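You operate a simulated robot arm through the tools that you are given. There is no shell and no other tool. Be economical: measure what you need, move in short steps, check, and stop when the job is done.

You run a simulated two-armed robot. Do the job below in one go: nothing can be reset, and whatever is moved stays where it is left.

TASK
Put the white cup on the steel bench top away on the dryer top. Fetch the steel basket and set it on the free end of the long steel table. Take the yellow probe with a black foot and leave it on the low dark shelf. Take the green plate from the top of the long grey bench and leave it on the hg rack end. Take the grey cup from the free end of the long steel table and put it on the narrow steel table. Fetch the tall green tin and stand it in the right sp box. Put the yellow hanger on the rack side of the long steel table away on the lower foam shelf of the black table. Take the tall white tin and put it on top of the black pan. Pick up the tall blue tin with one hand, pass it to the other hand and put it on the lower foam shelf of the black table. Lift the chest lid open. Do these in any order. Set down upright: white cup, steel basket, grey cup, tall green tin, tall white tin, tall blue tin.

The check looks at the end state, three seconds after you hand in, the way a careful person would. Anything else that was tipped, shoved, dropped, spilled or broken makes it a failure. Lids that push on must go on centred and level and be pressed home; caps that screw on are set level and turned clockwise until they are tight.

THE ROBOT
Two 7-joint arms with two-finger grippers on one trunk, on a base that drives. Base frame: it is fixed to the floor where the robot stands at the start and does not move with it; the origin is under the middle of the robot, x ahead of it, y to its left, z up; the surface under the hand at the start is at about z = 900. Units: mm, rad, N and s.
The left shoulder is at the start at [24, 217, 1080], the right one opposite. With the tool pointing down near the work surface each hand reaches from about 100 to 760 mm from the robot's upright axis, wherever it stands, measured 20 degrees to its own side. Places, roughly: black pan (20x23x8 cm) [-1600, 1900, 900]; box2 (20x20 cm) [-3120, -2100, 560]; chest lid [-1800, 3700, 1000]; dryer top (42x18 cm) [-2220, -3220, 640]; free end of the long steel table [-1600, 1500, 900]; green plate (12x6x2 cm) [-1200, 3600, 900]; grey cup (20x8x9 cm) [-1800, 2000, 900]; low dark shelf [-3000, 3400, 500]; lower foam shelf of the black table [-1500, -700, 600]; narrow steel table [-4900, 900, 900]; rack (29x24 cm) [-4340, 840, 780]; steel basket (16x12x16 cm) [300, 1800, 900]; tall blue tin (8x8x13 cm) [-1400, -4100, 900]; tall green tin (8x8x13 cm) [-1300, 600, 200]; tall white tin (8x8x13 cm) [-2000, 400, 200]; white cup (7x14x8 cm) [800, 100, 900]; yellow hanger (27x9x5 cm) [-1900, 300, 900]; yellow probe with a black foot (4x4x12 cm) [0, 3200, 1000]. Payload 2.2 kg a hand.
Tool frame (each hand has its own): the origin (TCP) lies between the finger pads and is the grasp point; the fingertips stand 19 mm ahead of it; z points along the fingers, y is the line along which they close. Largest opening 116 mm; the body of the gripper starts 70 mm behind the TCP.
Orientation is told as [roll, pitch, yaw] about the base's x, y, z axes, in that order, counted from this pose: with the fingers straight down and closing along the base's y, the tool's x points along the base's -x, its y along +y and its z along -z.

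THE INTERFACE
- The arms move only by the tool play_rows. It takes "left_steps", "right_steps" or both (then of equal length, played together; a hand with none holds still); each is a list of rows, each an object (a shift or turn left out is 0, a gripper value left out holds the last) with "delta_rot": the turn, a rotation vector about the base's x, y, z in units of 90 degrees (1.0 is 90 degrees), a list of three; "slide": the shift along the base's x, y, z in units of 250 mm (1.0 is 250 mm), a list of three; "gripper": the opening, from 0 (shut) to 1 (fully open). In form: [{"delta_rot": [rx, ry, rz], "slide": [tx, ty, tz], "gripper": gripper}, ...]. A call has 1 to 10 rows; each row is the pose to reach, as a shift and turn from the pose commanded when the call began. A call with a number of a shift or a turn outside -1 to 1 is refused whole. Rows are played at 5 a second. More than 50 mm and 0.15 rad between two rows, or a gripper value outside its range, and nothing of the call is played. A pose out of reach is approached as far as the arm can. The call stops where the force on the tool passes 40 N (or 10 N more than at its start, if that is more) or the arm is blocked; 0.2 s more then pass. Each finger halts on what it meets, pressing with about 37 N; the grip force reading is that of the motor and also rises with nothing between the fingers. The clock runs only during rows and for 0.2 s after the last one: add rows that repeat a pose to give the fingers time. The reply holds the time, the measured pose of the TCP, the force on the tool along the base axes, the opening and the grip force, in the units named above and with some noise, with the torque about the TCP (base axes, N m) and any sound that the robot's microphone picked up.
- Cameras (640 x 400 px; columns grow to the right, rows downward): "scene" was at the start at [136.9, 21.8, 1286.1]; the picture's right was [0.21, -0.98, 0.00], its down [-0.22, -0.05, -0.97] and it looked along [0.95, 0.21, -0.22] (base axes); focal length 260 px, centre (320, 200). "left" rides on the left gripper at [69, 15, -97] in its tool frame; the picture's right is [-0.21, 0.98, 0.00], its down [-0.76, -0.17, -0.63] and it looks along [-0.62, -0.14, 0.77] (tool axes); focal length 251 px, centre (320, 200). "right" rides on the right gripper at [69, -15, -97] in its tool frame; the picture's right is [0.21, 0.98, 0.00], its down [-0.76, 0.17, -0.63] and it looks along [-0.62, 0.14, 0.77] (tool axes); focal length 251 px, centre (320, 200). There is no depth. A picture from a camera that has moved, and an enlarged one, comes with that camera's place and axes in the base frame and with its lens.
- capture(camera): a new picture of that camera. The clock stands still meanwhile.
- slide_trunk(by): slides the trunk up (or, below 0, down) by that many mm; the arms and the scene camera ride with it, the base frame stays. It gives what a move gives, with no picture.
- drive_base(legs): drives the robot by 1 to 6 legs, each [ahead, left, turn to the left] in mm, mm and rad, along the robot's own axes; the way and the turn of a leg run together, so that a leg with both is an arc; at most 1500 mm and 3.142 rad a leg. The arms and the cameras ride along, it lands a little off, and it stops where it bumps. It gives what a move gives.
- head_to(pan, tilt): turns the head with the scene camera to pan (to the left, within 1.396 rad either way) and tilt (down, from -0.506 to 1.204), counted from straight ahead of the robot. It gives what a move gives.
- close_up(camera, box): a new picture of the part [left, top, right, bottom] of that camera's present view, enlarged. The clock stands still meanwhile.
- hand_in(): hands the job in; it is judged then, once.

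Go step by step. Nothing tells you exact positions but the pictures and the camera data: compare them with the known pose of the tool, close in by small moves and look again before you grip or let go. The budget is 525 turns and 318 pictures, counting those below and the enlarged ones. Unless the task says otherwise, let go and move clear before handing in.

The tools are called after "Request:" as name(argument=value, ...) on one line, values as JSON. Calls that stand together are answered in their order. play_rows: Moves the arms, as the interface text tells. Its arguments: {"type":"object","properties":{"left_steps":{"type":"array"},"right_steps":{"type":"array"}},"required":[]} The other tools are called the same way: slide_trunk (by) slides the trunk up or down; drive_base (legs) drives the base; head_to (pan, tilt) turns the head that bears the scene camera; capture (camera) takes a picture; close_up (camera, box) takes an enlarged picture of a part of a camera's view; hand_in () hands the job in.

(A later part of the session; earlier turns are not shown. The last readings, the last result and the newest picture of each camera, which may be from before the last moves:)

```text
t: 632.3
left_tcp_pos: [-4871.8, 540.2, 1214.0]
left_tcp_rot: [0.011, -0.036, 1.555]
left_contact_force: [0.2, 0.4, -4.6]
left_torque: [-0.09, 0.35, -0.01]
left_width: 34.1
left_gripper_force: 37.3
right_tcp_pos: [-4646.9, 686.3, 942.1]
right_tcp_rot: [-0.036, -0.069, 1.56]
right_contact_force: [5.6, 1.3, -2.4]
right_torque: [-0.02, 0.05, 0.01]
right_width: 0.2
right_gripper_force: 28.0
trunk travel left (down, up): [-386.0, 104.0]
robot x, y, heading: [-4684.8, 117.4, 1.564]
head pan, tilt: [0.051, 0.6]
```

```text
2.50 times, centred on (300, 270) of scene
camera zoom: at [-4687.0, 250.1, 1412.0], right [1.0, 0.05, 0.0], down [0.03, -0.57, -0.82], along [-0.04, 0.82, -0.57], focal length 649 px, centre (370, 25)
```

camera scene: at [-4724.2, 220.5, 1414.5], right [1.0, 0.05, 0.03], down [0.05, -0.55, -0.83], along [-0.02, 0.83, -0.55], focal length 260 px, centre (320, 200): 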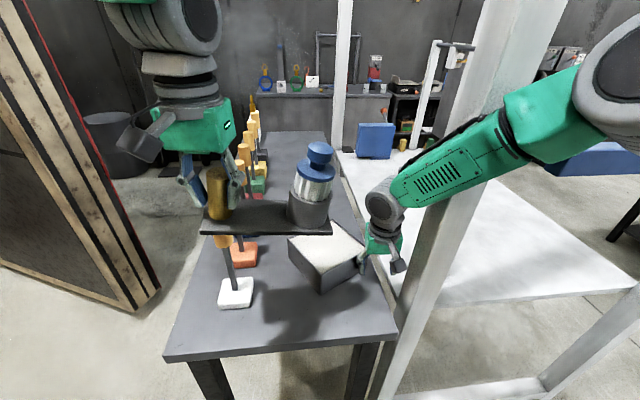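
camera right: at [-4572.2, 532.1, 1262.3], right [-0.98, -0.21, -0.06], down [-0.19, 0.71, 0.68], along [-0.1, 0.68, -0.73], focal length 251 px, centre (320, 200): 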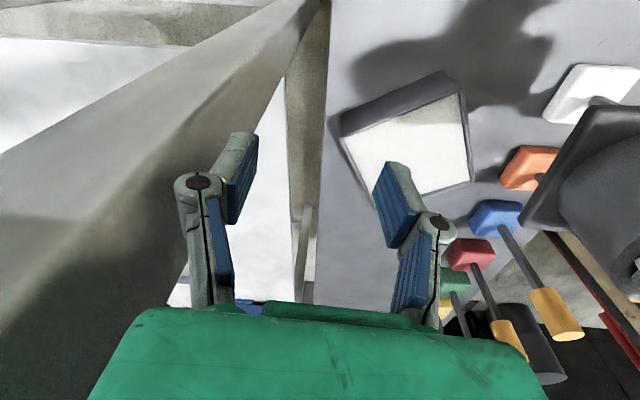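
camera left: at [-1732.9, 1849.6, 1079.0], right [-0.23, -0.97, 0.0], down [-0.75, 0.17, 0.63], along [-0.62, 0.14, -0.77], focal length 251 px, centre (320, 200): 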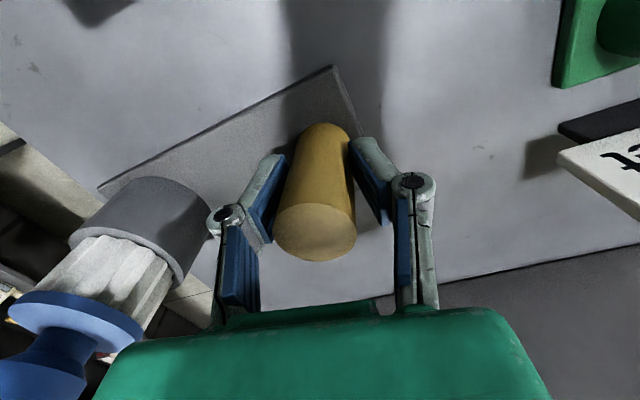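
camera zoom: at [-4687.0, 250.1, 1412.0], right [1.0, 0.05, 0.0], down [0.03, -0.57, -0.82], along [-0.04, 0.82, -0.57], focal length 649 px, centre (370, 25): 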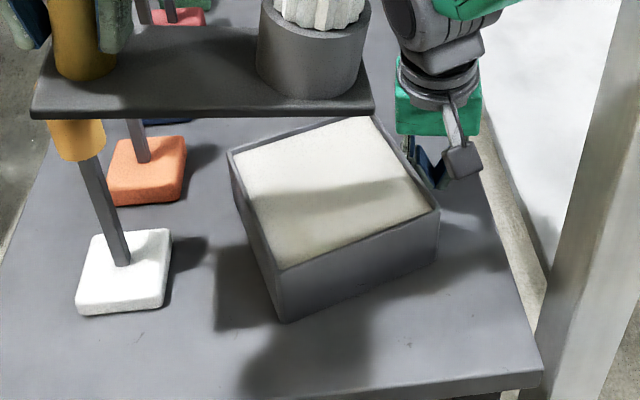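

The box is nearly back (now about 30 mm off and 16 degrees turned). A short push on its rear face near the rear-right corner turns it further.

Request:
play_rows(right_steps=[{"slide": [0.02, 0.12, 0]}, {"slide": [0.02, 0.26, 0]}, {"slide": [0.0, 0.36, 0]}, {"slide": [-0.13, 0.36, 0]}, {"slide": [-0.27, 0.36, 0]}, {"slide": [-0.27, 0.25, 0]}, {"slide": [-0.27, 0.17, 0]}, {"slide": [-0.27, 0.11, 0]}, {"slide": [-0.27, 0.11, 0]}])

Request:
close_up(camera="scene", box=[180, 190, 420, 350])

```text
t: 634.3
left_tcp_pos: [-4871.8, 540.8, 1214.1]
left_tcp_rot: [0.009, -0.034, 1.556]
left_contact_force: [0.5, 0.7, -3.7]
left_torque: [-0.11, 0.32, 0.0]
left_width: 33.8
left_gripper_force: 37.5
right_tcp_pos: [-4720.3, 714.5, 942.5]
right_tcp_rot: [-0.04, -0.073, 1.567]
right_contact_force: [2.3, 3.7, 0.2]
right_torque: [0.07, -0.06, 0.05]
right_width: 0.1
right_gripper_force: 28.2
right hand out of reach, approached as far as the arm can: row 5
trunk travel left (down, up): [-386.0, 104.0]
robot x, y, heading: [-4685.0, 114.7, 1.568]
head pan, tilt: [0.051, 0.6]
```

```text
2.50 times, centred on (300, 270) of scene
camera zoom: at [-4689.0, 250.4, 1412.0], right [1.0, 0.05, 0.0], down [0.03, -0.57, -0.82], along [-0.04, 0.82, -0.57], focal length 649 px, centre (370, 25)
```

zoom: 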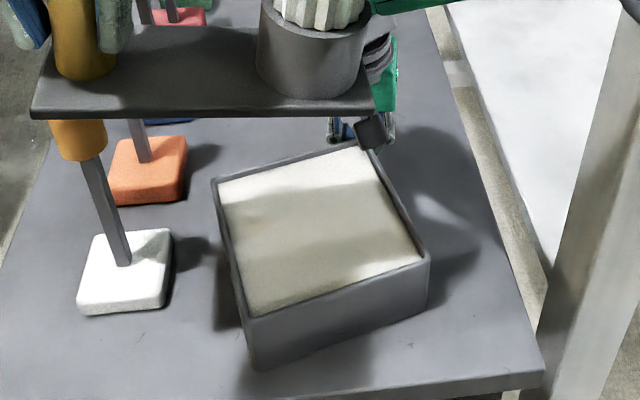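

Progress, but the box came too far south. I place the cup first to free the space: right hand away, then the left hand reaches over to the free spot.

Request:
play_rows(right_steps=[{"slide": [0.02, 0.06, 0.1]}, {"slide": [0.04, 0.06, 0.28]}, {"slide": [0.1, 0.06, 0.46]}, {"slide": [0.18, 0.06, 0.63]}, {"slide": [0.28, 0.06, 0.79]}, {"slide": [0.42, 0.03, 0.92]}, {"slide": [0.57, -0.02, 1.0]}, {"slide": [0.65, -0.18, 1.0]}, {"slide": [0.65, -0.37, 1.0]}, {"slide": [0.65, -0.56, 1.0]}])

Request:
play_rows(right_steps=[{"slide": [0, -0.15, 0]}, {"slide": [0, -0.3, 0]}, {"slide": [0, -0.4, 0]}, {"slide": [0, -0.5, 0]}, {"slide": [0, -0.5, 0]}, {"slide": [0, -0.5, 0]}], left_steps=[{"slide": [0, 0.15, -0.05]}, {"slide": [0, 0.3, -0.12]}, {"slide": [0, 0.45, -0.2]}, {"slide": [0, 0.6, -0.28]}, {"slide": [0, 0.75, -0.36]}, {"slide": [0, 0.9, -0.44]}])

Request:
capture(camera="scene")

```text
t: 636.5
left_tcp_pos: [-4866.4, 539.7, 1216.1]
left_tcp_rot: [0.013, -0.035, 1.554]
left_contact_force: [1.2, 0.7, -2.4]
left_torque: [-0.1, 0.34, -0.01]
left_width: 34.0
left_gripper_force: 37.1
right_tcp_pos: [-4549.4, 571.8, 1193.9]
right_tcp_rot: [-0.036, -0.076, 1.566]
right_contact_force: [-0.7, -0.2, 1.1]
right_torque: [0.03, 0.04, -0.02]
right_width: 0.0
right_gripper_force: 28.6
trunk travel left (down, up): [-386.0, 104.0]
robot x, y, heading: [-4683.6, 117.9, 1.567]
head pan, tilt: [0.051, 0.6]
```

```text
t: 637.9
left_tcp_pos: [-4878.0, 768.5, 1100.6]
left_tcp_rot: [0.004, -0.031, 1.556]
left_contact_force: [0.0, 1.3, -3.2]
left_torque: [-0.17, 0.29, 0.04]
left_width: 33.9
left_gripper_force: 37.3
right_tcp_pos: [-4562.7, 451.7, 1192.4]
right_tcp_rot: [-0.043, -0.071, 1.567]
right_contact_force: [0.3, 0.8, -0.8]
right_torque: [-0.03, -0.02, -0.01]
right_width: 0.0
right_gripper_force: 28.5
trunk travel left (down, up): [-386.0, 104.0]
robot x, y, heading: [-4687.6, 119.2, 1.567]
head pan, tilt: [0.051, 0.6]
```

```text
90 pictures are left
camera scene: at [-4695.3, 253.6, 1411.6], right [1.0, 0.05, 0.0], down [0.03, -0.57, -0.82], along [-0.04, 0.82, -0.57], focal length 260 px, centre (320, 200)
```

scene: 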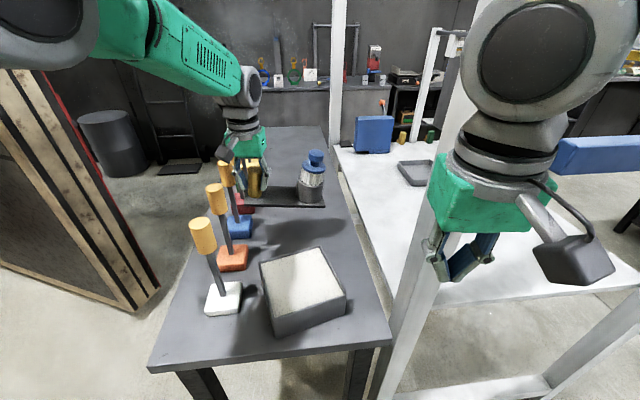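

The cup unit hangs over the free part. I shift it away from the pegs and lower it.

Request:
play_rows(left_steps=[{"slide": [0.06, 0.08, 0]}, {"slide": [0.11, 0.15, 0]}, {"slide": [0.11, 0.15, -0.15]}, {"slide": [0.11, 0.15, -0.3]}, {"slide": [0.11, 0.15, -0.45]}, {"slide": [0.11, 0.15, -0.54]}, {"slide": [0.11, 0.15, -0.54]}])

Request:
close_up(camera="scene", box=[180, 110, 400, 270])

```text
t: 639.5
left_tcp_pos: [-4840.7, 803.3, 969.5]
left_tcp_rot: [0.009, -0.037, 1.556]
left_contact_force: [0.7, 0.0, -2.1]
left_torque: [-0.07, 0.19, -0.02]
left_width: 33.5
left_gripper_force: 36.7
right_tcp_pos: [-4554.8, 448.4, 1192.5]
right_tcp_rot: [-0.039, -0.076, 1.569]
right_contact_force: [-0.3, -0.2, -0.3]
right_torque: [-0.01, -0.04, -0.01]
right_width: 0.0
right_gripper_force: 28.6
trunk travel left (down, up): [-386.0, 104.0]
robot x, y, heading: [-4688.3, 117.9, 1.565]
head pan, tilt: [0.051, 0.6]
```

```text
2.50 times, centred on (290, 190) of scene
camera zoom: at [-4685.5, 249.4, 1412.2], right [1.0, 0.05, 0.0], down [0.03, -0.57, -0.82], along [-0.04, 0.82, -0.57], focal length 649 px, centre (395, 225)
```

zoom: 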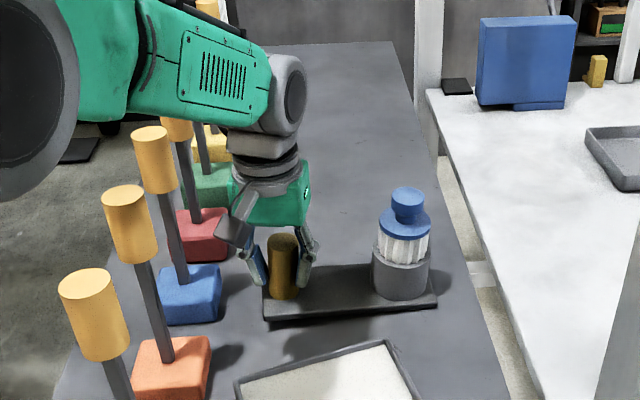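

Request:
play_rows(left_steps=[{"slide": [0, 0, -0.016]}, {"slide": [0, 0, -0.032]}, {"slide": [0, 0, -0.044]}, {"slide": [0, 0, -0.044]}])

Request:
close_up(camera="scene", box=[240, 170, 370, 260])

```text
t: 640.5
left_tcp_pos: [-4843.6, 804.5, 957.5]
left_tcp_rot: [0.008, -0.037, 1.555]
left_contact_force: [-1.3, 0.6, 0.2]
left_torque: [-0.07, -0.28, 0.09]
left_width: 33.4
left_gripper_force: 36.4
right_tcp_pos: [-4556.9, 448.5, 1193.4]
right_tcp_rot: [-0.04, -0.076, 1.566]
right_contact_force: [0.0, -0.3, 0.1]
right_torque: [0.01, -0.03, -0.02]
right_width: 0.0
right_gripper_force: 28.6
trunk travel left (down, up): [-386.0, 104.0]
robot x, y, heading: [-4687.5, 117.0, 1.567]
head pan, tilt: [0.051, 0.6]
```

```text
4.44 times, centred on (305, 215) of scene
camera zoom: at [-4688.1, 249.2, 1412.2], right [1.0, 0.05, 0.0], down [0.03, -0.57, -0.82], along [-0.04, 0.82, -0.57], focal length 1153 px, centre (387, 133)
```

zoom: 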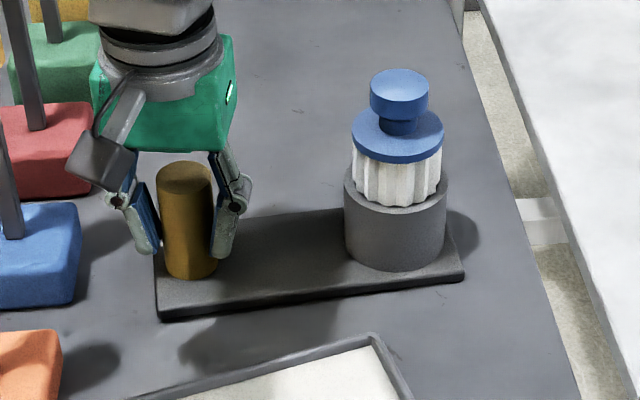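

Request:
play_rows(left_steps=[{"slide": [0, 0, -0.012]}, {"slide": [0, 0, -0.016]}, {"slide": [0, 0, -0.016], "gripper": 0.2}, {"slide": [0, 0, -0.016], "gripper": 0.4}, {"slide": [0, 0, -0.016], "gripper": 0.5}, {"slide": [0, 0, 0.1]}, {"slide": [0, 0, 0.28]}, {"slide": [0, 0, 0.46]}, {"slide": [0, 0, 0.64]}, {"slide": [0, 0, 0.8]}])

Request:
capture(camera="scene")

```text
t: 642.7
left_tcp_pos: [-4842.1, 802.3, 1158.4]
left_tcp_rot: [0.011, -0.036, 1.555]
left_contact_force: [-0.1, -0.4, -0.4]
left_torque: [-0.01, 0.02, 0.02]
left_width: 58.1
left_gripper_force: 0.1
right_tcp_pos: [-4555.5, 447.5, 1193.6]
right_tcp_rot: [-0.038, -0.074, 1.568]
right_contact_force: [0.8, 1.3, -0.1]
right_torque: [0.02, 0.02, -0.02]
right_width: 0.0
right_gripper_force: 28.5
trunk travel left (down, up): [-386.0, 104.0]
robot x, y, heading: [-4686.7, 116.0, 1.568]
head pan, tilt: [0.051, 0.6]
```

```text
87 pictures are left
camera scene: at [-4687.2, 248.0, 1412.3], right [1.0, 0.05, 0.0], down [0.03, -0.57, -0.82], along [-0.04, 0.82, -0.57], focal length 260 px, centre (320, 200)
```

scene: 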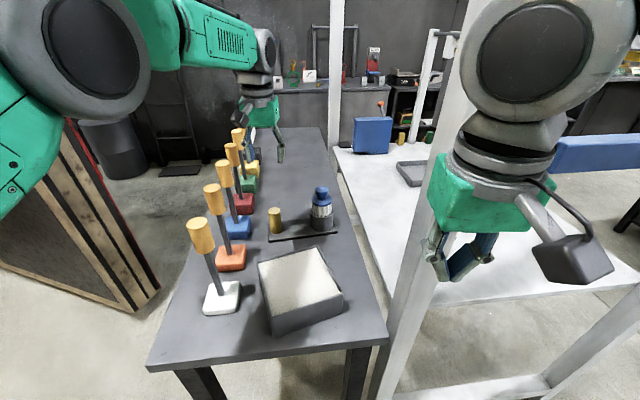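

The cup unit stands on the narrow table. Now I correct the small box: I try to pinch its east wall with the right hand so I can slide it exactly back.

Request:
play_rows(right_steps=[{"slide": [-0.1, 0.12, -0.02], "delta_rot": [0, 0, 0.08], "gripper": 0.5}, {"slide": [-0.2, 0.26, -0.05], "delta_rot": [0, 0, 0.16]}, {"slide": [-0.3, 0.4, -0.08], "delta_rot": [0, 0, 0.24]}, {"slide": [-0.42, 0.54, -0.12], "delta_rot": [0, 0, 0.25]}, {"slide": [-0.52, 0.66, -0.2], "delta_rot": [0, 0, 0.25]}, {"slide": [-0.546, 0.714, -0.36], "delta_rot": [0, 0, 0.25]}, {"slide": [-0.546, 0.714, -0.54], "delta_rot": [0, 0, 0.25]}, {"slide": [-0.546, 0.714, -0.68], "delta_rot": [0, 0, 0.25]}, {"slide": [-0.546, 0.714, -0.68], "delta_rot": [0, 0, 0.25]}])

Request:
capture(camera="right")

Request:
close_up(camera="scene", box=[200, 180, 420, 340])

```text
t: 644.7
left_tcp_pos: [-4844.8, 802.5, 1157.8]
left_tcp_rot: [0.009, -0.036, 1.555]
left_contact_force: [0.0, 0.3, 0.1]
left_torque: [0.01, 0.0, 0.0]
left_width: 58.0
left_gripper_force: 0.2
right_tcp_pos: [-4681.1, 640.3, 1035.7]
right_tcp_rot: [0.003, -0.089, 1.912]
right_contact_force: [0.7, 0.3, -0.4]
right_torque: [0.04, 0.04, 0.0]
right_width: 57.8
right_gripper_force: 0.1
trunk travel left (down, up): [-386.0, 104.0]
robot x, y, heading: [-4685.9, 114.2, 1.568]
head pan, tilt: [0.051, 0.6]
```

```text
86 pictures are left
camera right: at [-4639.3, 572.7, 1126.7], right [-0.85, -0.53, -0.02], down [-0.39, 0.6, 0.7], along [-0.36, 0.6, -0.72], focal length 251 px, centre (320, 200)
```

right: 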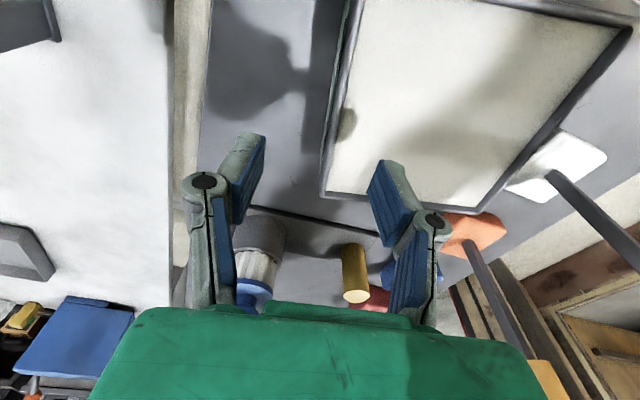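

```text
2.50 times, centred on (310, 260) of scene
camera zoom: at [-4688.7, 249.8, 1412.2], right [1.0, 0.05, 0.0], down [0.03, -0.57, -0.82], along [-0.04, 0.82, -0.57], focal length 649 px, centre (345, 50)
```

zoom: 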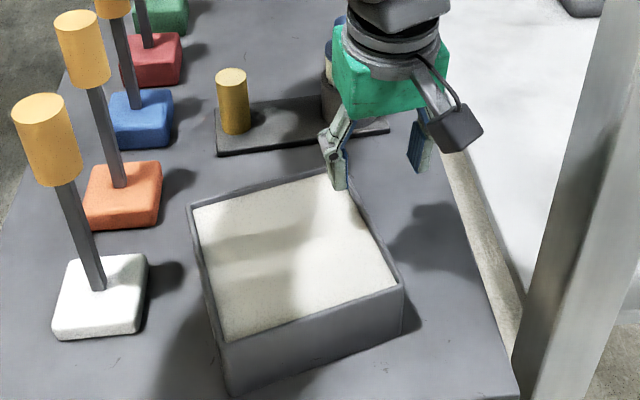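

Request:
play_rows(right_steps=[{"slide": [-0.012, -0.05, -0.08], "delta_rot": [0, 0, 0.03]}, {"slide": [-0.016, -0.056, -0.16], "delta_rot": [0, 0, 0.03]}, {"slide": [-0.016, -0.056, -0.22], "delta_rot": [0, 0, 0.03]}, {"slide": [-0.016, -0.056, -0.27], "delta_rot": [0, 0, 0.03]}, {"slide": [-0.016, -0.056, -0.27], "delta_rot": [0, 0, 0.03]}])

Request:
close_up(camera="scene", box=[200, 180, 420, 340])

```text
t: 645.9
left_tcp_pos: [-4846.3, 803.9, 1157.0]
left_tcp_rot: [0.009, -0.036, 1.555]
left_contact_force: [0.5, -0.6, -0.2]
left_torque: [-0.03, -0.01, -0.01]
left_width: 57.9
left_gripper_force: 0.1
right_tcp_pos: [-4692.1, 622.0, 962.3]
right_tcp_rot: [-0.017, -0.084, 1.977]
right_contact_force: [0.1, 0.1, -0.7]
right_torque: [0.01, 0.01, 0.02]
right_width: 58.0
right_gripper_force: 0.0
trunk travel left (down, up): [-386.0, 104.0]
robot x, y, heading: [-4686.5, 117.8, 1.567]
head pan, tilt: [0.051, 0.6]
```

```text
2.50 times, centred on (310, 260) of scene
camera zoom: at [-4689.1, 250.4, 1412.1], right [1.0, 0.05, 0.0], down [0.03, -0.57, -0.82], along [-0.04, 0.82, -0.57], focal length 649 px, centre (345, 50)
```

zoom: 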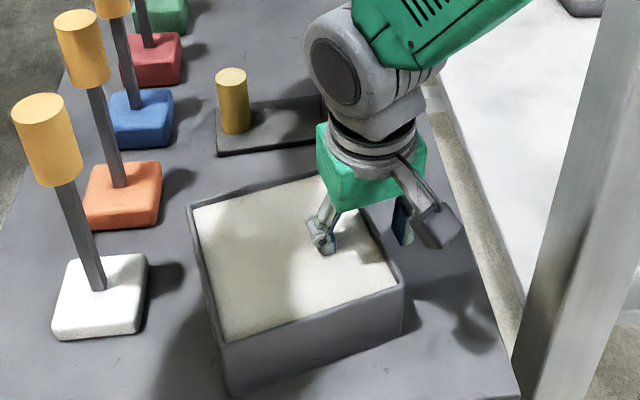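

No resistance from the fill. I close on the wall.

Request:
play_rows(right_steps=[{"gripper": 0}, {"gripper": 0}, {"gripper": 0}, {"gripper": 0}])

Request:
close_up(camera="scene", box=[200, 180, 420, 340])

```text
t: 646.9
left_tcp_pos: [-4845.8, 803.9, 1158.4]
left_tcp_rot: [0.01, -0.036, 1.556]
left_contact_force: [-0.4, 0.8, -0.5]
left_torque: [-0.02, 0.0, 0.01]
left_width: 58.0
left_gripper_force: 0.1
right_tcp_pos: [-4689.8, 621.8, 960.4]
right_tcp_rot: [-0.021, -0.083, 1.974]
right_contact_force: [2.5, 4.5, 16.7]
right_torque: [-0.4, -0.28, 0.38]
right_width: 6.4
right_gripper_force: 34.7
trunk travel left (down, up): [-386.0, 104.0]
robot x, y, heading: [-4687.7, 115.3, 1.571]
head pan, tilt: [0.051, 0.6]
```

```text
2.50 times, centred on (310, 260) of scene
camera zoom: at [-4688.2, 249.5, 1412.3], right [1.0, 0.05, 0.0], down [0.03, -0.57, -0.82], along [-0.04, 0.82, -0.57], focal length 649 px, centre (345, 50)
```

zoom: 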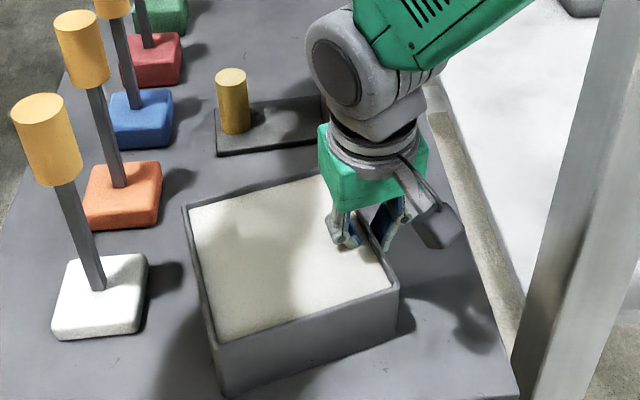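

Pinched (6 mm wall). I slide the box back with a small turn.

Request:
play_rows(right_steps=[{"slide": [0.03, 0.016, 0.008], "delta_rot": [0, 0, -0.02]}, {"slide": [0.065, 0.034, 0.008], "delta_rot": [0, 0, -0.04]}, {"slide": [0.1, 0.052, 0.008], "delta_rot": [0, 0, -0.06]}, {"slide": [0.135, 0.07, 0.008], "delta_rot": [0, 0, -0.085]}, {"slide": [0.165, 0.085, 0.008], "delta_rot": [0, 0, -0.1]}, {"slide": [0.19, 0.096, 0.008], "delta_rot": [0, 0, -0.1165]}, {"slide": [0.19, 0.096, 0.008], "delta_rot": [0, 0, -0.1165]}])

Request:
close_up(camera="scene", box=[200, 180, 420, 340])

```text
t: 648.5
left_tcp_pos: [-4846.8, 801.4, 1158.3]
left_tcp_rot: [0.007, -0.039, 1.557]
left_contact_force: [0.4, -0.3, 0.7]
left_torque: [0.04, 0.02, 0.03]
left_width: 58.0
left_gripper_force: 0.0
right_tcp_pos: [-4652.6, 638.3, 960.6]
right_tcp_rot: [-0.037, -0.083, 1.822]
right_contact_force: [-11.1, -0.7, 21.6]
right_torque: [-0.54, 0.01, 0.19]
right_width: 6.4
right_gripper_force: 34.1
trunk travel left (down, up): [-386.0, 104.0]
robot x, y, heading: [-4682.2, 114.5, 1.566]
head pan, tilt: [0.051, 0.6]
```

```text
2.50 times, centred on (310, 260) of scene
camera zoom: at [-4693.5, 247.2, 1412.7], right [1.0, 0.05, 0.0], down [0.03, -0.57, -0.82], along [-0.04, 0.82, -0.57], focal length 649 px, centre (345, 50)
```

zoom: 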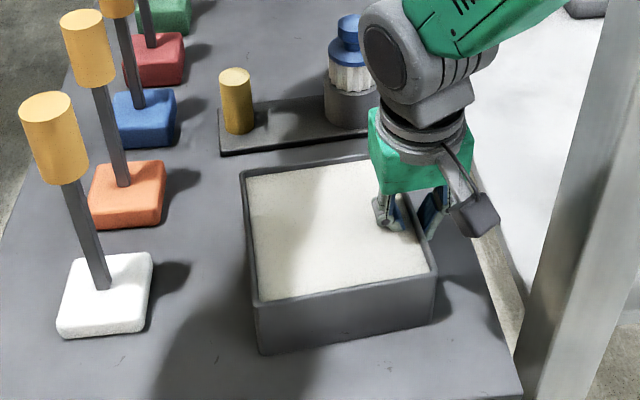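

Request:
play_rows(right_steps=[{"slide": [0.03, 0.01, 0.0], "delta_rot": [0, 0, -0.02]}, {"slide": [0.06, 0.02, 0.0], "delta_rot": [0, 0, -0.04]}, {"slide": [0.07, 0.024, 0.0], "delta_rot": [0, 0, -0.05]}, {"slide": [0.07, 0.024, 0.0], "delta_rot": [0, 0, -0.05]}])

Request:
close_up(camera="scene", box=[200, 180, 420, 340])

```text
t: 649.5
left_tcp_pos: [-4845.9, 802.5, 1157.6]
left_tcp_rot: [0.008, -0.036, 1.554]
left_contact_force: [-0.3, 0.0, -0.3]
left_torque: [-0.01, -0.03, 0.0]
left_width: 57.8
left_gripper_force: 0.1
right_tcp_pos: [-4633.7, 643.3, 958.0]
right_tcp_rot: [-0.04, -0.074, 1.745]
right_contact_force: [-11.3, 1.1, -0.3]
right_torque: [0.08, -0.04, 0.0]
right_width: 6.1
right_gripper_force: 35.0
trunk travel left (down, up): [-386.0, 104.0]
robot x, y, heading: [-4685.1, 115.9, 1.569]
head pan, tilt: [0.051, 0.6]
```

```text
2.50 times, centred on (310, 260) of scene
camera zoom: at [-4693.8, 247.4, 1412.3], right [1.0, 0.05, 0.0], down [0.03, -0.57, -0.82], along [-0.04, 0.82, -0.57], focal length 649 px, centre (345, 50)
```

zoom: 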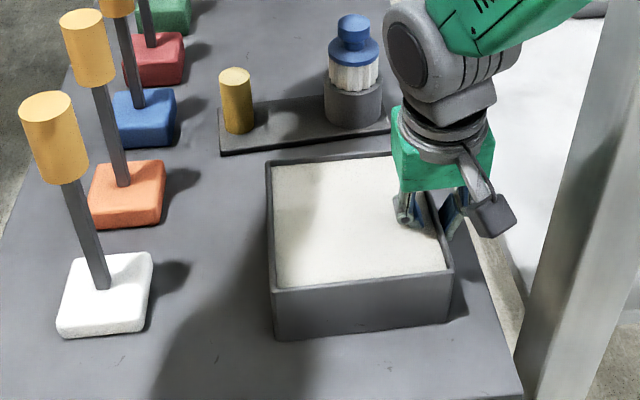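

The box is back where it stood. I release and rise.

Request:
play_rows(right_steps=[{"gripper": 0.15}, {"gripper": 0.3}, {"gripper": 0.35}, {"slide": [0, 0, 0.1]}, {"slide": [0, 0, 0.28]}, {"slide": [0, 0, 0.46]}, {"slide": [0.02, -0.1, 0.62]}, {"slide": [0.05, -0.25, 0.72]}, {"slide": [0.08, -0.42, 0.8]}, {"slide": [0.1, -0.6, 0.8]}], left_steps=[{"slide": [0, 0, 0]}, {"slide": [0, 0, 0]}, {"slide": [0, 0, 0]}, {"slide": [0, 0, 0.1]}, {"slide": [0, -0.1, 0.2]}, {"slide": [0, -0.25, 0.25]}, {"slide": [0, -0.42, 0.25]}, {"slide": [0, -0.6, 0.25]}, {"slide": [0, -0.78, 0.25]}, {"slide": [0, -0.95, 0.25]}])

Request:
capture(camera="scene")

```text
t: 651.7
left_tcp_pos: [-4842.7, 560.7, 1221.0]
left_tcp_rot: [0.011, -0.041, 1.555]
left_contact_force: [0.0, -0.5, 0.4]
left_torque: [0.04, 0.0, 0.01]
left_width: 58.1
left_gripper_force: 0.0
right_tcp_pos: [-4607.5, 488.3, 1159.9]
right_tcp_rot: [-0.037, -0.079, 1.746]
right_contact_force: [0.2, -0.2, 0.6]
right_torque: [0.08, 0.01, -0.01]
right_width: 40.5
right_gripper_force: 0.1
trunk travel left (down, up): [-386.0, 104.0]
robot x, y, heading: [-4685.3, 118.9, 1.566]
head pan, tilt: [0.051, 0.6]
```

```text
80 pictures are left
camera scene: at [-4686.9, 241.5, 1413.0], right [1.0, 0.05, 0.0], down [0.03, -0.56, -0.83], along [-0.04, 0.83, -0.56], focal length 260 px, centre (320, 200)
```

scene: 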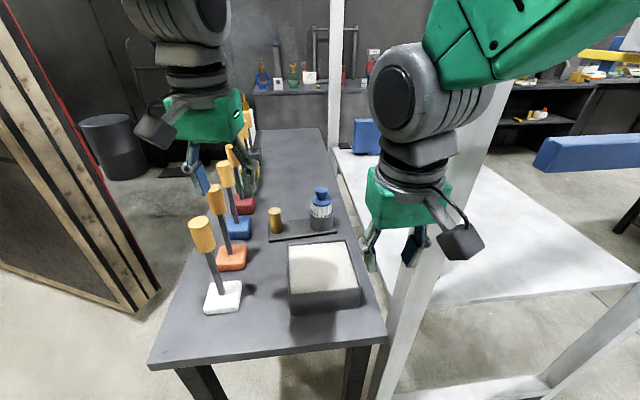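

Everything stands well here. Now I go back north for the green plate and the chest lid.

Request:
drive_base(legs=[[-250, 0, 0], [0, 0, -1.571], [1500, 0, 0], [200, 0, 0], [0, 0, 1.571], [1500, 0, 0]])

Request:
slide_trunk(by=90)

Request:
drive_base(legs=[[1050, 0, 0], [0, 0, -1.571], [1500, 100, 0]])

```text
t: 676.4
left_tcp_pos: [-3161.4, 1816.4, 1220.8]
left_tcp_rot: [0.01, -0.036, 1.567]
left_contact_force: [-0.2, 0.2, -0.1]
left_torque: [-0.02, -0.01, 0.0]
left_width: 58.0
left_gripper_force: 0.1
right_tcp_pos: [-2923.0, 1746.6, 1157.8]
right_tcp_rot: [-0.038, -0.075, 1.756]
right_contact_force: [0.6, 1.2, 1.2]
right_torque: [-0.02, -0.02, 0.04]
right_width: 40.6
right_gripper_force: 0.0
trunk travel left (down, up): [-386.0, 104.0]
robot x, y, heading: [-3002.6, 1366.9, 1.575]
head pan, tilt: [0.051, 0.6]
```

```text
t: 677.7
left_tcp_pos: [-3162.5, 1813.7, 1310.6]
left_tcp_rot: [0.011, -0.039, 1.568]
left_contact_force: [0.0, 0.2, -0.5]
left_torque: [0.0, 0.02, -0.03]
left_width: 58.0
left_gripper_force: 0.0
right_tcp_pos: [-2923.4, 1743.9, 1248.4]
right_tcp_rot: [-0.042, -0.076, 1.755]
right_contact_force: [0.7, -0.7, 0.4]
right_torque: [0.0, -0.03, 0.0]
right_width: 40.7
right_gripper_force: 0.0
trunk travel left (down, up): [-476.0, 14.0]
robot x, y, heading: [-2998.3, 1369.7, 1.577]
head pan, tilt: [0.051, 0.6]
```

```text
refused: leg 3 is longer than a leg can be; nothing moved
```

Request:
drive_base(legs=[[1060, 0, 0], [0, 0, -1.571], [1480, 100, 0]])

Request:
head_to(pan=0.7, tilt=0.35)

Request:
capture(camera="scene")

```text
t: 694.0
left_tcp_pos: [-1089.0, 2735.2, 1310.7]
left_tcp_rot: [0.009, -0.04, 0.016]
left_contact_force: [-1.2, 0.3, -0.7]
left_torque: [-0.02, -0.03, -0.03]
left_width: 58.3
left_gripper_force: 0.1
right_tcp_pos: [-1153.5, 2497.2, 1248.9]
right_tcp_rot: [-0.038, -0.078, 0.207]
right_contact_force: [0.1, 0.2, -0.1]
right_torque: [0.01, -0.02, -0.01]
right_width: 40.5
right_gripper_force: 0.0
trunk travel left (down, up): [-476.0, 14.0]
robot x, y, heading: [-1531.4, 2566.0, 0.03]
head pan, tilt: [0.051, 0.6]
```

```text
t: 695.0
left_tcp_pos: [-1090.3, 2736.0, 1311.8]
left_tcp_rot: [0.007, -0.039, 0.016]
left_contact_force: [-0.3, -0.5, 0.8]
left_torque: [-0.01, 0.01, 0.03]
left_width: 57.9
left_gripper_force: 0.0
right_tcp_pos: [-1156.1, 2497.0, 1249.6]
right_tcp_rot: [-0.041, -0.079, 0.206]
right_contact_force: [0.1, -0.5, -0.2]
right_torque: [0.03, -0.02, 0.01]
right_width: 40.7
right_gripper_force: 0.1
trunk travel left (down, up): [-476.0, 14.0]
robot x, y, heading: [-1532.4, 2564.4, 0.035]
head pan, tilt: [0.7, 0.351]
```

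```text
79 pictures are left
camera scene: at [-1416.2, 2627.1, 1525.1], right [0.66, -0.75, 0.0], down [-0.26, -0.23, -0.94], along [0.7, 0.62, -0.35], focal length 260 px, centre (320, 200)
```

scene: 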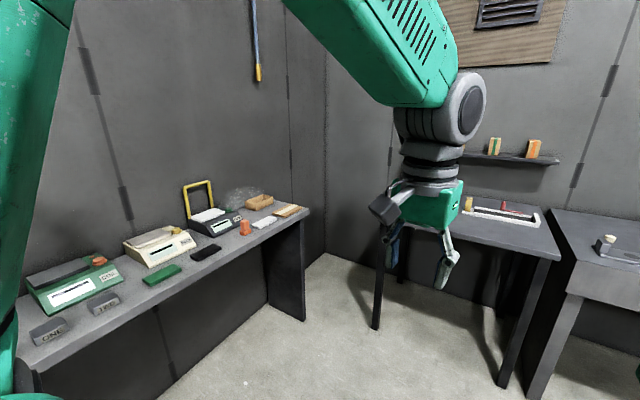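

The green plate is the dark green block at about [-1193, 3627]. I look further left for the chest.

Request:
drive_base(legs=[[0, 0, 1.4]])

Request:
head_to(pan=0.3, tilt=0.4)

Request:
capture(camera="scene")

```text
t: 698.8
left_tcp_pos: [-1617.2, 3027.3, 1310.6]
left_tcp_rot: [0.009, -0.041, 1.4]
left_contact_force: [-0.4, 0.1, 0.0]
left_torque: [-0.01, 0.01, 0.0]
left_width: 57.8
left_gripper_force: 0.2
right_tcp_pos: [-1395.0, 2918.5, 1250.9]
right_tcp_rot: [-0.04, -0.078, 1.588]
right_contact_force: [-0.6, -0.3, -0.4]
right_torque: [-0.02, 0.01, -0.01]
right_width: 40.7
right_gripper_force: 0.0
trunk travel left (down, up): [-476.0, 14.0]
robot x, y, heading: [-1531.5, 2561.9, 1.408]
head pan, tilt: [0.7, 0.351]
```

```text
t: 699.7
left_tcp_pos: [-1618.4, 3024.5, 1312.5]
left_tcp_rot: [0.008, -0.041, 1.398]
left_contact_force: [-0.3, 0.6, -0.5]
left_torque: [0.0, 0.0, -0.01]
left_width: 57.9
left_gripper_force: 0.1
right_tcp_pos: [-1395.6, 2915.5, 1250.8]
right_tcp_rot: [-0.041, -0.078, 1.589]
right_contact_force: [-0.4, 0.2, -0.1]
right_torque: [0.0, 0.01, -0.01]
right_width: 40.4
right_gripper_force: 0.1
trunk travel left (down, up): [-476.0, 14.0]
robot x, y, heading: [-1533.2, 2566.5, 1.411]
head pan, tilt: [0.3, 0.4]
```

```text
78 pictures are left
camera scene: at [-1535.1, 2696.8, 1520.6], right [0.99, 0.14, 0.0], down [0.05, -0.39, -0.92], along [-0.13, 0.91, -0.39], focal length 260 px, centre (320, 200)
```

scene: 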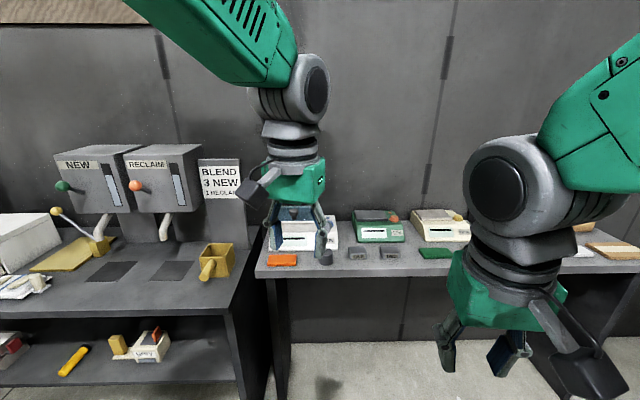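

Request:
play_rows(left_steps=[{"slide": [-0.15, -0.05, 0]}, {"slide": [-0.3, -0.1, 0]}, {"slide": [-0.45, -0.15, 0]}, {"slide": [-0.6, -0.2, 0]}])

Request:
close_up(camera="scene", box=[240, 170, 480, 300])

```text
t: 700.7
left_tcp_pos: [-1777.1, 2975.1, 1311.8]
left_tcp_rot: [0.003, -0.044, 1.399]
left_contact_force: [-1.1, -0.5, 0.3]
left_torque: [0.04, -0.03, -0.02]
left_width: 58.4
left_gripper_force: 0.1
right_tcp_pos: [-1403.3, 2916.8, 1251.6]
right_tcp_rot: [-0.047, -0.081, 1.589]
right_contact_force: [-0.2, 0.1, -0.3]
right_torque: [0.01, 0.01, 0.0]
right_width: 40.6
right_gripper_force: 0.1
trunk travel left (down, up): [-476.0, 14.0]
robot x, y, heading: [-1531.5, 2561.5, 1.409]
head pan, tilt: [0.3, 0.4]
```

```text
2.67 times, centred on (360, 235) of scene
camera zoom: at [-1548.3, 2698.1, 1520.3], right [0.99, 0.14, 0.01], down [0.06, -0.39, -0.92], along [-0.12, 0.91, -0.39], focal length 692 px, centre (213, 107)
```

zoom: 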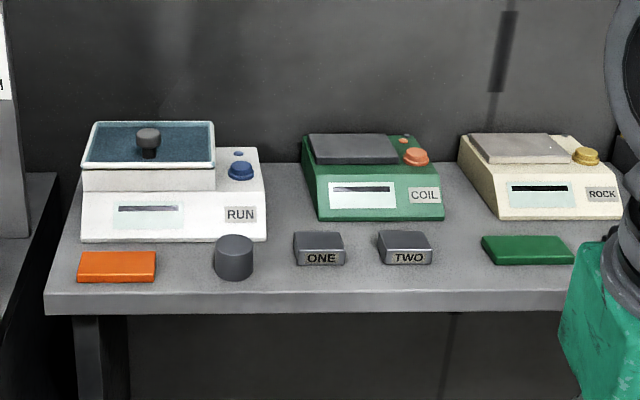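

The chest is the white device with the glass lid and a dark knob at about [-1800, 3752]. I drive up to it for the left hand.

Request:
drive_base(legs=[[540, 112, 0], [0, 0, 0.34]])

Request:
slide_trunk(by=-80)

Request:
head_to(pan=0.15, tilt=0.6)

Request:
capture(camera="scene")

Request:
capture(camera="left")

```text
t: 704.9
left_tcp_pos: [-1897.7, 3424.6, 1315.6]
left_tcp_rot: [0.023, -0.041, 1.738]
left_contact_force: [1.3, 0.6, -0.1]
left_torque: [-0.01, 0.06, 0.01]
left_width: 57.9
left_gripper_force: 0.1
right_tcp_pos: [-1526.3, 3493.9, 1249.3]
right_tcp_rot: [-0.027, -0.08, 1.927]
right_contact_force: [1.3, 0.4, -0.6]
right_torque: [-0.03, 0.03, 0.03]
right_width: 40.6
right_gripper_force: 0.0
trunk travel left (down, up): [-476.0, 14.0]
robot x, y, heading: [-1552.4, 3110.4, 1.747]
head pan, tilt: [0.3, 0.4]
```

```text
t: 706.1
left_tcp_pos: [-1922.7, 3416.5, 1231.9]
left_tcp_rot: [0.003, -0.042, 1.739]
left_contact_force: [-0.1, 0.1, 0.5]
left_torque: [0.01, -0.01, 0.0]
left_width: 58.2
left_gripper_force: 0.1
right_tcp_pos: [-1552.6, 3486.1, 1171.6]
right_tcp_rot: [-0.046, -0.08, 1.929]
right_contact_force: [-0.6, -0.5, -0.3]
right_torque: [-0.03, -0.02, -0.01]
right_width: 40.7
right_gripper_force: 0.1
trunk travel left (down, up): [-396.0, 94.0]
robot x, y, heading: [-1553.0, 3110.3, 1.748]
head pan, tilt: [0.3, 0.4]
```

```text
t: 706.8
left_tcp_pos: [-1904.5, 3420.3, 1235.3]
left_tcp_rot: [0.017, -0.044, 1.738]
left_contact_force: [1.2, 0.3, -0.6]
left_torque: [-0.02, 0.01, 0.01]
left_width: 58.0
left_gripper_force: 0.0
right_tcp_pos: [-1533.6, 3489.5, 1170.8]
right_tcp_rot: [-0.032, -0.082, 1.928]
right_contact_force: [0.3, 0.0, 0.7]
right_torque: [0.02, 0.0, -0.02]
right_width: 40.7
right_gripper_force: 0.1
trunk travel left (down, up): [-396.0, 94.0]
robot x, y, heading: [-1551.4, 3110.3, 1.753]
head pan, tilt: [0.15, 0.6]
```

```text
76 pictures are left
camera scene: at [-1572.8, 3239.2, 1422.5], right [0.95, 0.32, -0.01], down [0.18, -0.54, -0.82], along [-0.27, 0.78, -0.57], focal length 260 px, centre (320, 200)
```

scene: 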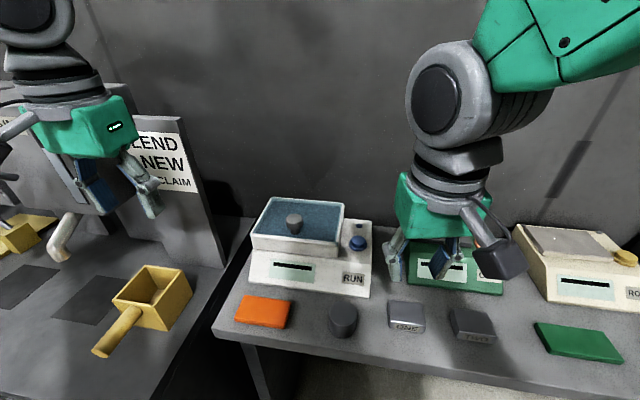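

```text
75 pictures are left
camera left: at [-1904.3, 3346.1, 1329.5], right [-1.0, 0.05, 0.03], down [0.05, 0.75, 0.66], along [0.01, 0.66, -0.75], focal length 251 px, centre (320, 200)
```

left: 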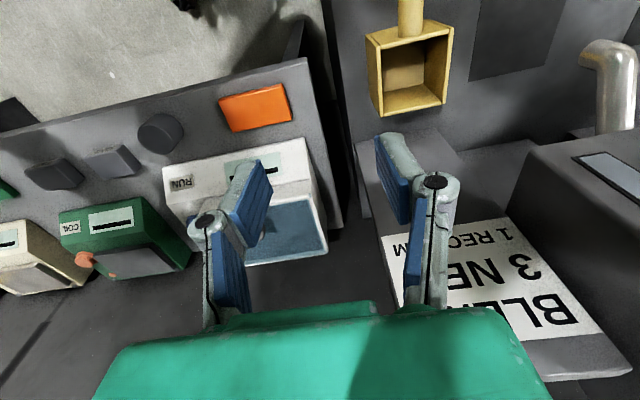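

Triangulated: the knob top is at [-1786, 3681, 1042], the lid about 205 x 148 mm with its hinge presumably at the back. I bring the left hand over the knob.

Request:
play_rows(left_steps=[{"slide": [0.07, 0.14, -0.02], "gripper": 0.55}, {"slide": [0.14, 0.28, -0.06]}, {"slide": [0.21, 0.42, -0.12]}, {"slide": [0.28, 0.56, -0.2]}, {"slide": [0.35, 0.7, -0.28]}, {"slide": [0.42, 0.84, -0.36]}, {"slide": [0.47, 0.98, -0.44]}, {"slide": [0.47, 1.0, -0.5]}, {"slide": [0.47, 1.0, -0.5]}])

Request:
capture(camera="left")

Request:
close_up(camera="scene", box=[210, 130, 410, 300])

```text
t: 708.8
left_tcp_pos: [-1807.8, 3666.9, 1106.6]
left_tcp_rot: [0.001, -0.044, 1.739]
left_contact_force: [-0.2, 0.6, -0.5]
left_torque: [0.03, -0.09, 0.01]
left_width: 63.9
left_gripper_force: 0.0
right_tcp_pos: [-1556.2, 3485.5, 1171.6]
right_tcp_rot: [-0.051, -0.08, 1.93]
right_contact_force: [0.1, 0.0, -0.1]
right_torque: [0.05, -0.04, -0.01]
right_width: 40.4
right_gripper_force: 0.1
trunk travel left (down, up): [-396.0, 94.0]
robot x, y, heading: [-1554.3, 3111.4, 1.749]
head pan, tilt: [0.15, 0.6]
```

```text
74 pictures are left
camera left: at [-1810.4, 3591.7, 1200.6], right [-1.0, 0.05, 0.01], down [0.04, 0.75, 0.67], along [0.02, 0.67, -0.75], focal length 251 px, centre (320, 200)
```

left: 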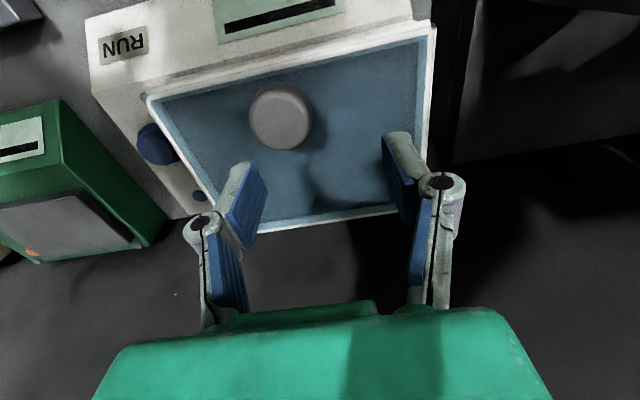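

```text
2.35 times, centred on (310, 215) of scene
camera zoom: at [-1596.9, 3235.6, 1422.3], right [0.95, 0.32, 0.01], down [0.19, -0.54, -0.82], along [-0.26, 0.78, -0.57], focal length 611 px, centre (344, 165)
```

zoom: 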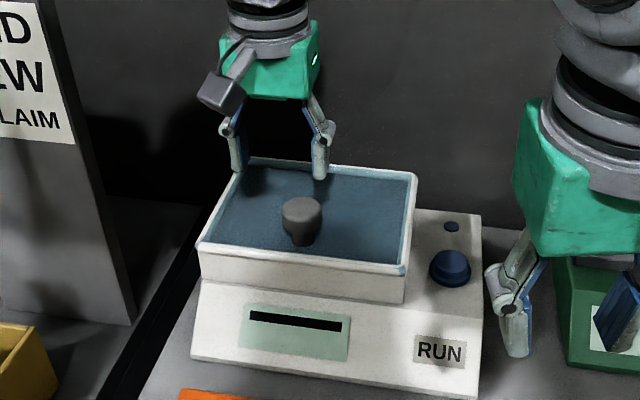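

Request:
play_rows(left_steps=[{"slide": [0.09, -0.008, -0.08]}, {"slide": [0.096, -0.012, -0.18]}, {"slide": [0.096, -0.012, -0.27]}, {"slide": [0.096, -0.012, -0.27]}])

Request:
capture(camera="left")

```text
t: 709.5
left_tcp_pos: [-1759.6, 3667.9, 1071.3]
left_tcp_rot: [0.022, -0.062, 1.737]
left_contact_force: [3.7, -8.1, 14.9]
left_torque: [-0.39, 0.47, 0.33]
left_width: 68.7
left_gripper_force: 0.4
right_tcp_pos: [-1527.2, 3485.3, 1172.5]
right_tcp_rot: [-0.03, -0.087, 1.926]
right_contact_force: [-0.2, -0.2, 0.1]
right_torque: [0.0, -0.02, 0.01]
right_width: 40.6
right_gripper_force: 0.0
trunk travel left (down, up): [-396.0, 94.0]
robot x, y, heading: [-1546.5, 3111.8, 1.748]
head pan, tilt: [0.15, 0.6]
stopped in row 3 (left hand): the force on the tool passed its limit at 48 N (the readings are from after the stop); the commanded pose is now the measured one
```

```text
72 pictures are left
camera left: at [-1759.4, 3591.8, 1163.0], right [-1.0, 0.05, 0.04], down [0.06, 0.74, 0.67], along [0.01, 0.68, -0.74], focal length 251 px, centre (320, 200)
```

left: 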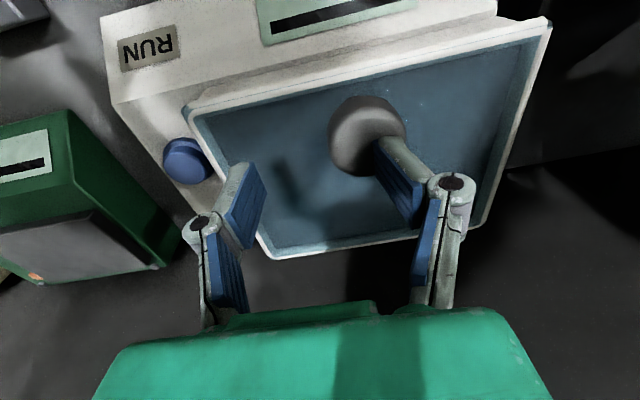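

The body rocked sideways and a finger touched the knob's top. I rise, re-centre and check before going down.

Request:
play_rows(left_steps=[{"slide": [0, 0, 0.08]}, {"slide": [-0.06, -0.03, 0.14]}, {"slide": [-0.1, -0.04, 0.14]}, {"slide": [-0.1, -0.04, 0.14]}])

Request:
capture(camera="left")

```text
t: 710.5
left_tcp_pos: [-1793.8, 3660.2, 1100.3]
left_tcp_rot: [0.017, -0.057, 1.738]
left_contact_force: [-0.7, 0.9, 0.4]
left_torque: [-0.03, 0.01, -0.02]
left_width: 63.6
left_gripper_force: 0.1
right_tcp_pos: [-1535.3, 3487.5, 1173.4]
right_tcp_rot: [-0.035, -0.084, 1.925]
right_contact_force: [0.4, 0.7, -0.6]
right_torque: [0.01, 0.01, 0.0]
right_width: 40.8
right_gripper_force: 0.1
trunk travel left (down, up): [-396.0, 94.0]
robot x, y, heading: [-1550.8, 3111.5, 1.75]
head pan, tilt: [0.15, 0.6]
```

```text
71 pictures are left
camera left: at [-1793.6, 3584.4, 1193.7], right [-1.0, 0.05, 0.03], down [0.06, 0.74, 0.67], along [0.01, 0.67, -0.74], focal length 251 px, centre (320, 200)
```

left: 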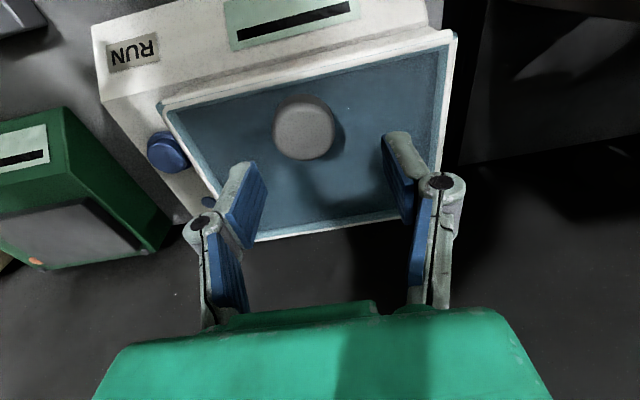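

Request:
play_rows(left_steps=[{"slide": [0.015, -0.01, 0], "gripper": 1}, {"slide": [0.03, -0.02, -0.04]}, {"slide": [0.03, -0.02, -0.09]}, {"slide": [0.03, -0.02, -0.14]}, {"slide": [0.03, -0.02, -0.19]}, {"slide": [0.03, -0.02, -0.24]}, {"slide": [0.03, -0.02, -0.24]}])

Request:
capture(camera="left")

```text
t: 712.1
left_tcp_pos: [-1778.4, 3655.4, 1042.2]
left_tcp_rot: [0.024, -0.061, 1.737]
left_contact_force: [0.2, 0.4, 0.6]
left_torque: [-0.01, 0.02, 0.02]
left_width: 115.9
left_gripper_force: 0.0
right_tcp_pos: [-1527.9, 3488.0, 1172.5]
right_tcp_rot: [-0.031, -0.083, 1.924]
right_contact_force: [-0.2, -0.2, 0.0]
right_torque: [-0.03, 0.02, -0.03]
right_width: 40.6
right_gripper_force: 0.1
trunk travel left (down, up): [-396.0, 94.0]
robot x, y, heading: [-1545.6, 3114.0, 1.747]
head pan, tilt: [0.15, 0.6]
```

```text
70 pictures are left
camera left: at [-1778.9, 3579.8, 1134.7], right [-1.0, 0.05, 0.03], down [0.06, 0.74, 0.67], along [0.01, 0.67, -0.74], focal length 251 px, centre (320, 200)
```

left: 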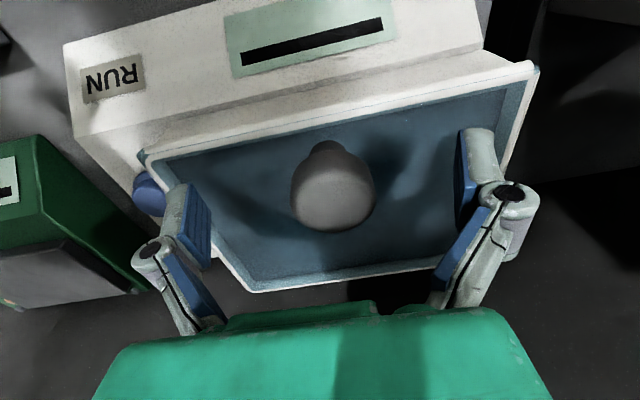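

The knob sits between the fingers. I close and start lifting along the arc.

Request:
play_rows(left_steps=[{"gripper": 0}, {"gripper": 0}, {"gripper": 0}, {"gripper": 0}, {"gripper": 0}])

Request:
play_rows(left_steps=[{"slide": [0, 0, 0.04]}, {"slide": [0, 0, 0.08]}, {"slide": [0, 0.005, 0.12], "delta_rot": [0.1, 0.018, 0]}, {"slide": [0, 0.01, 0.16], "delta_rot": [0.16, 0.028, 0]}])

Request:
close_up(camera="scene", box=[210, 130, 410, 300])

```text
t: 713.3
left_tcp_pos: [-1783.6, 3653.6, 1042.0]
left_tcp_rot: [0.021, -0.062, 1.739]
left_contact_force: [4.7, 1.8, 0.9]
left_torque: [0.12, -0.12, -0.02]
left_width: 38.2
left_gripper_force: 44.4
right_tcp_pos: [-1534.1, 3487.4, 1173.1]
right_tcp_rot: [-0.036, -0.083, 1.924]
right_contact_force: [1.1, -0.5, 0.1]
right_torque: [-0.01, -0.01, -0.01]
right_width: 40.7
right_gripper_force: 0.0
trunk travel left (down, up): [-396.0, 94.0]
robot x, y, heading: [-1547.6, 3112.6, 1.748]
head pan, tilt: [0.15, 0.6]
```

```text
refused: row 3 steps farther than a row can; nothing moved
```

```text
2.35 times, centred on (310, 215) of scene
camera zoom: at [-1581.3, 3240.1, 1422.3], right [0.95, 0.32, 0.0], down [0.18, -0.54, -0.82], along [-0.27, 0.78, -0.57], focal length 611 px, centre (344, 165)
```

zoom: 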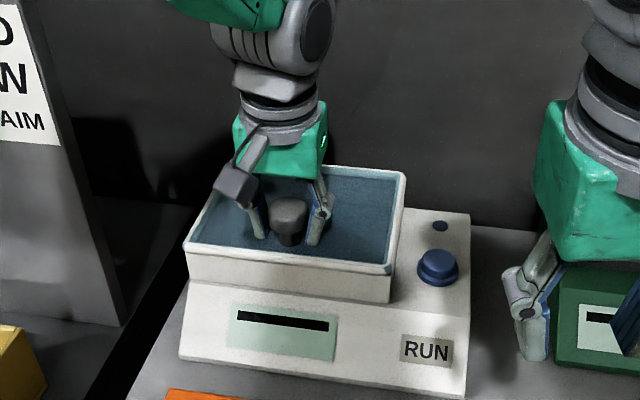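

Request:
play_rows(left_steps=[{"slide": [-0.005, 0.027, 0.07], "delta_rot": [0.0875, 0.016, 0]}, {"slide": [-0.0115, 0.063, 0.136], "delta_rot": [0.175, 0.032, 0]}, {"slide": [-0.02, 0.108, 0.196], "delta_rot": [0.262, 0.048, 0]}, {"slide": [-0.02, 0.108, 0.196], "delta_rot": [0.262, 0.048, 0]}])

Request:
close_up(camera="scene", box=[210, 100, 410, 270])

```text
t: 714.3
left_tcp_pos: [-1789.4, 3685.3, 1091.7]
left_tcp_rot: [0.025, -0.483, 1.737]
left_contact_force: [7.0, 3.1, -1.7]
left_torque: [0.33, -0.41, -0.08]
left_width: 33.3
left_gripper_force: 44.7
right_tcp_pos: [-1533.1, 3487.6, 1172.5]
right_tcp_rot: [-0.034, -0.084, 1.925]
right_contact_force: [0.3, 0.1, 1.5]
right_torque: [0.01, -0.01, 0.01]
right_width: 40.5
right_gripper_force: 0.1
trunk travel left (down, up): [-396.0, 94.0]
robot x, y, heading: [-1548.7, 3113.9, 1.751]
head pan, tilt: [0.15, 0.6]
```

```text
2.35 times, centred on (310, 185) of scene
camera zoom: at [-1579.8, 3240.6, 1422.2], right [0.95, 0.32, 0.0], down [0.18, -0.54, -0.82], along [-0.27, 0.78, -0.57], focal length 611 px, centre (344, 235)
```

zoom: 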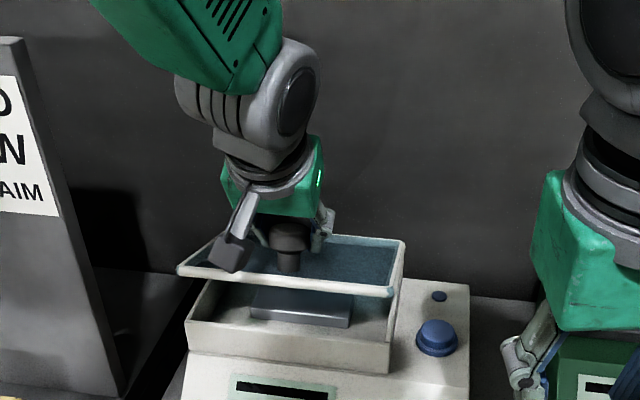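

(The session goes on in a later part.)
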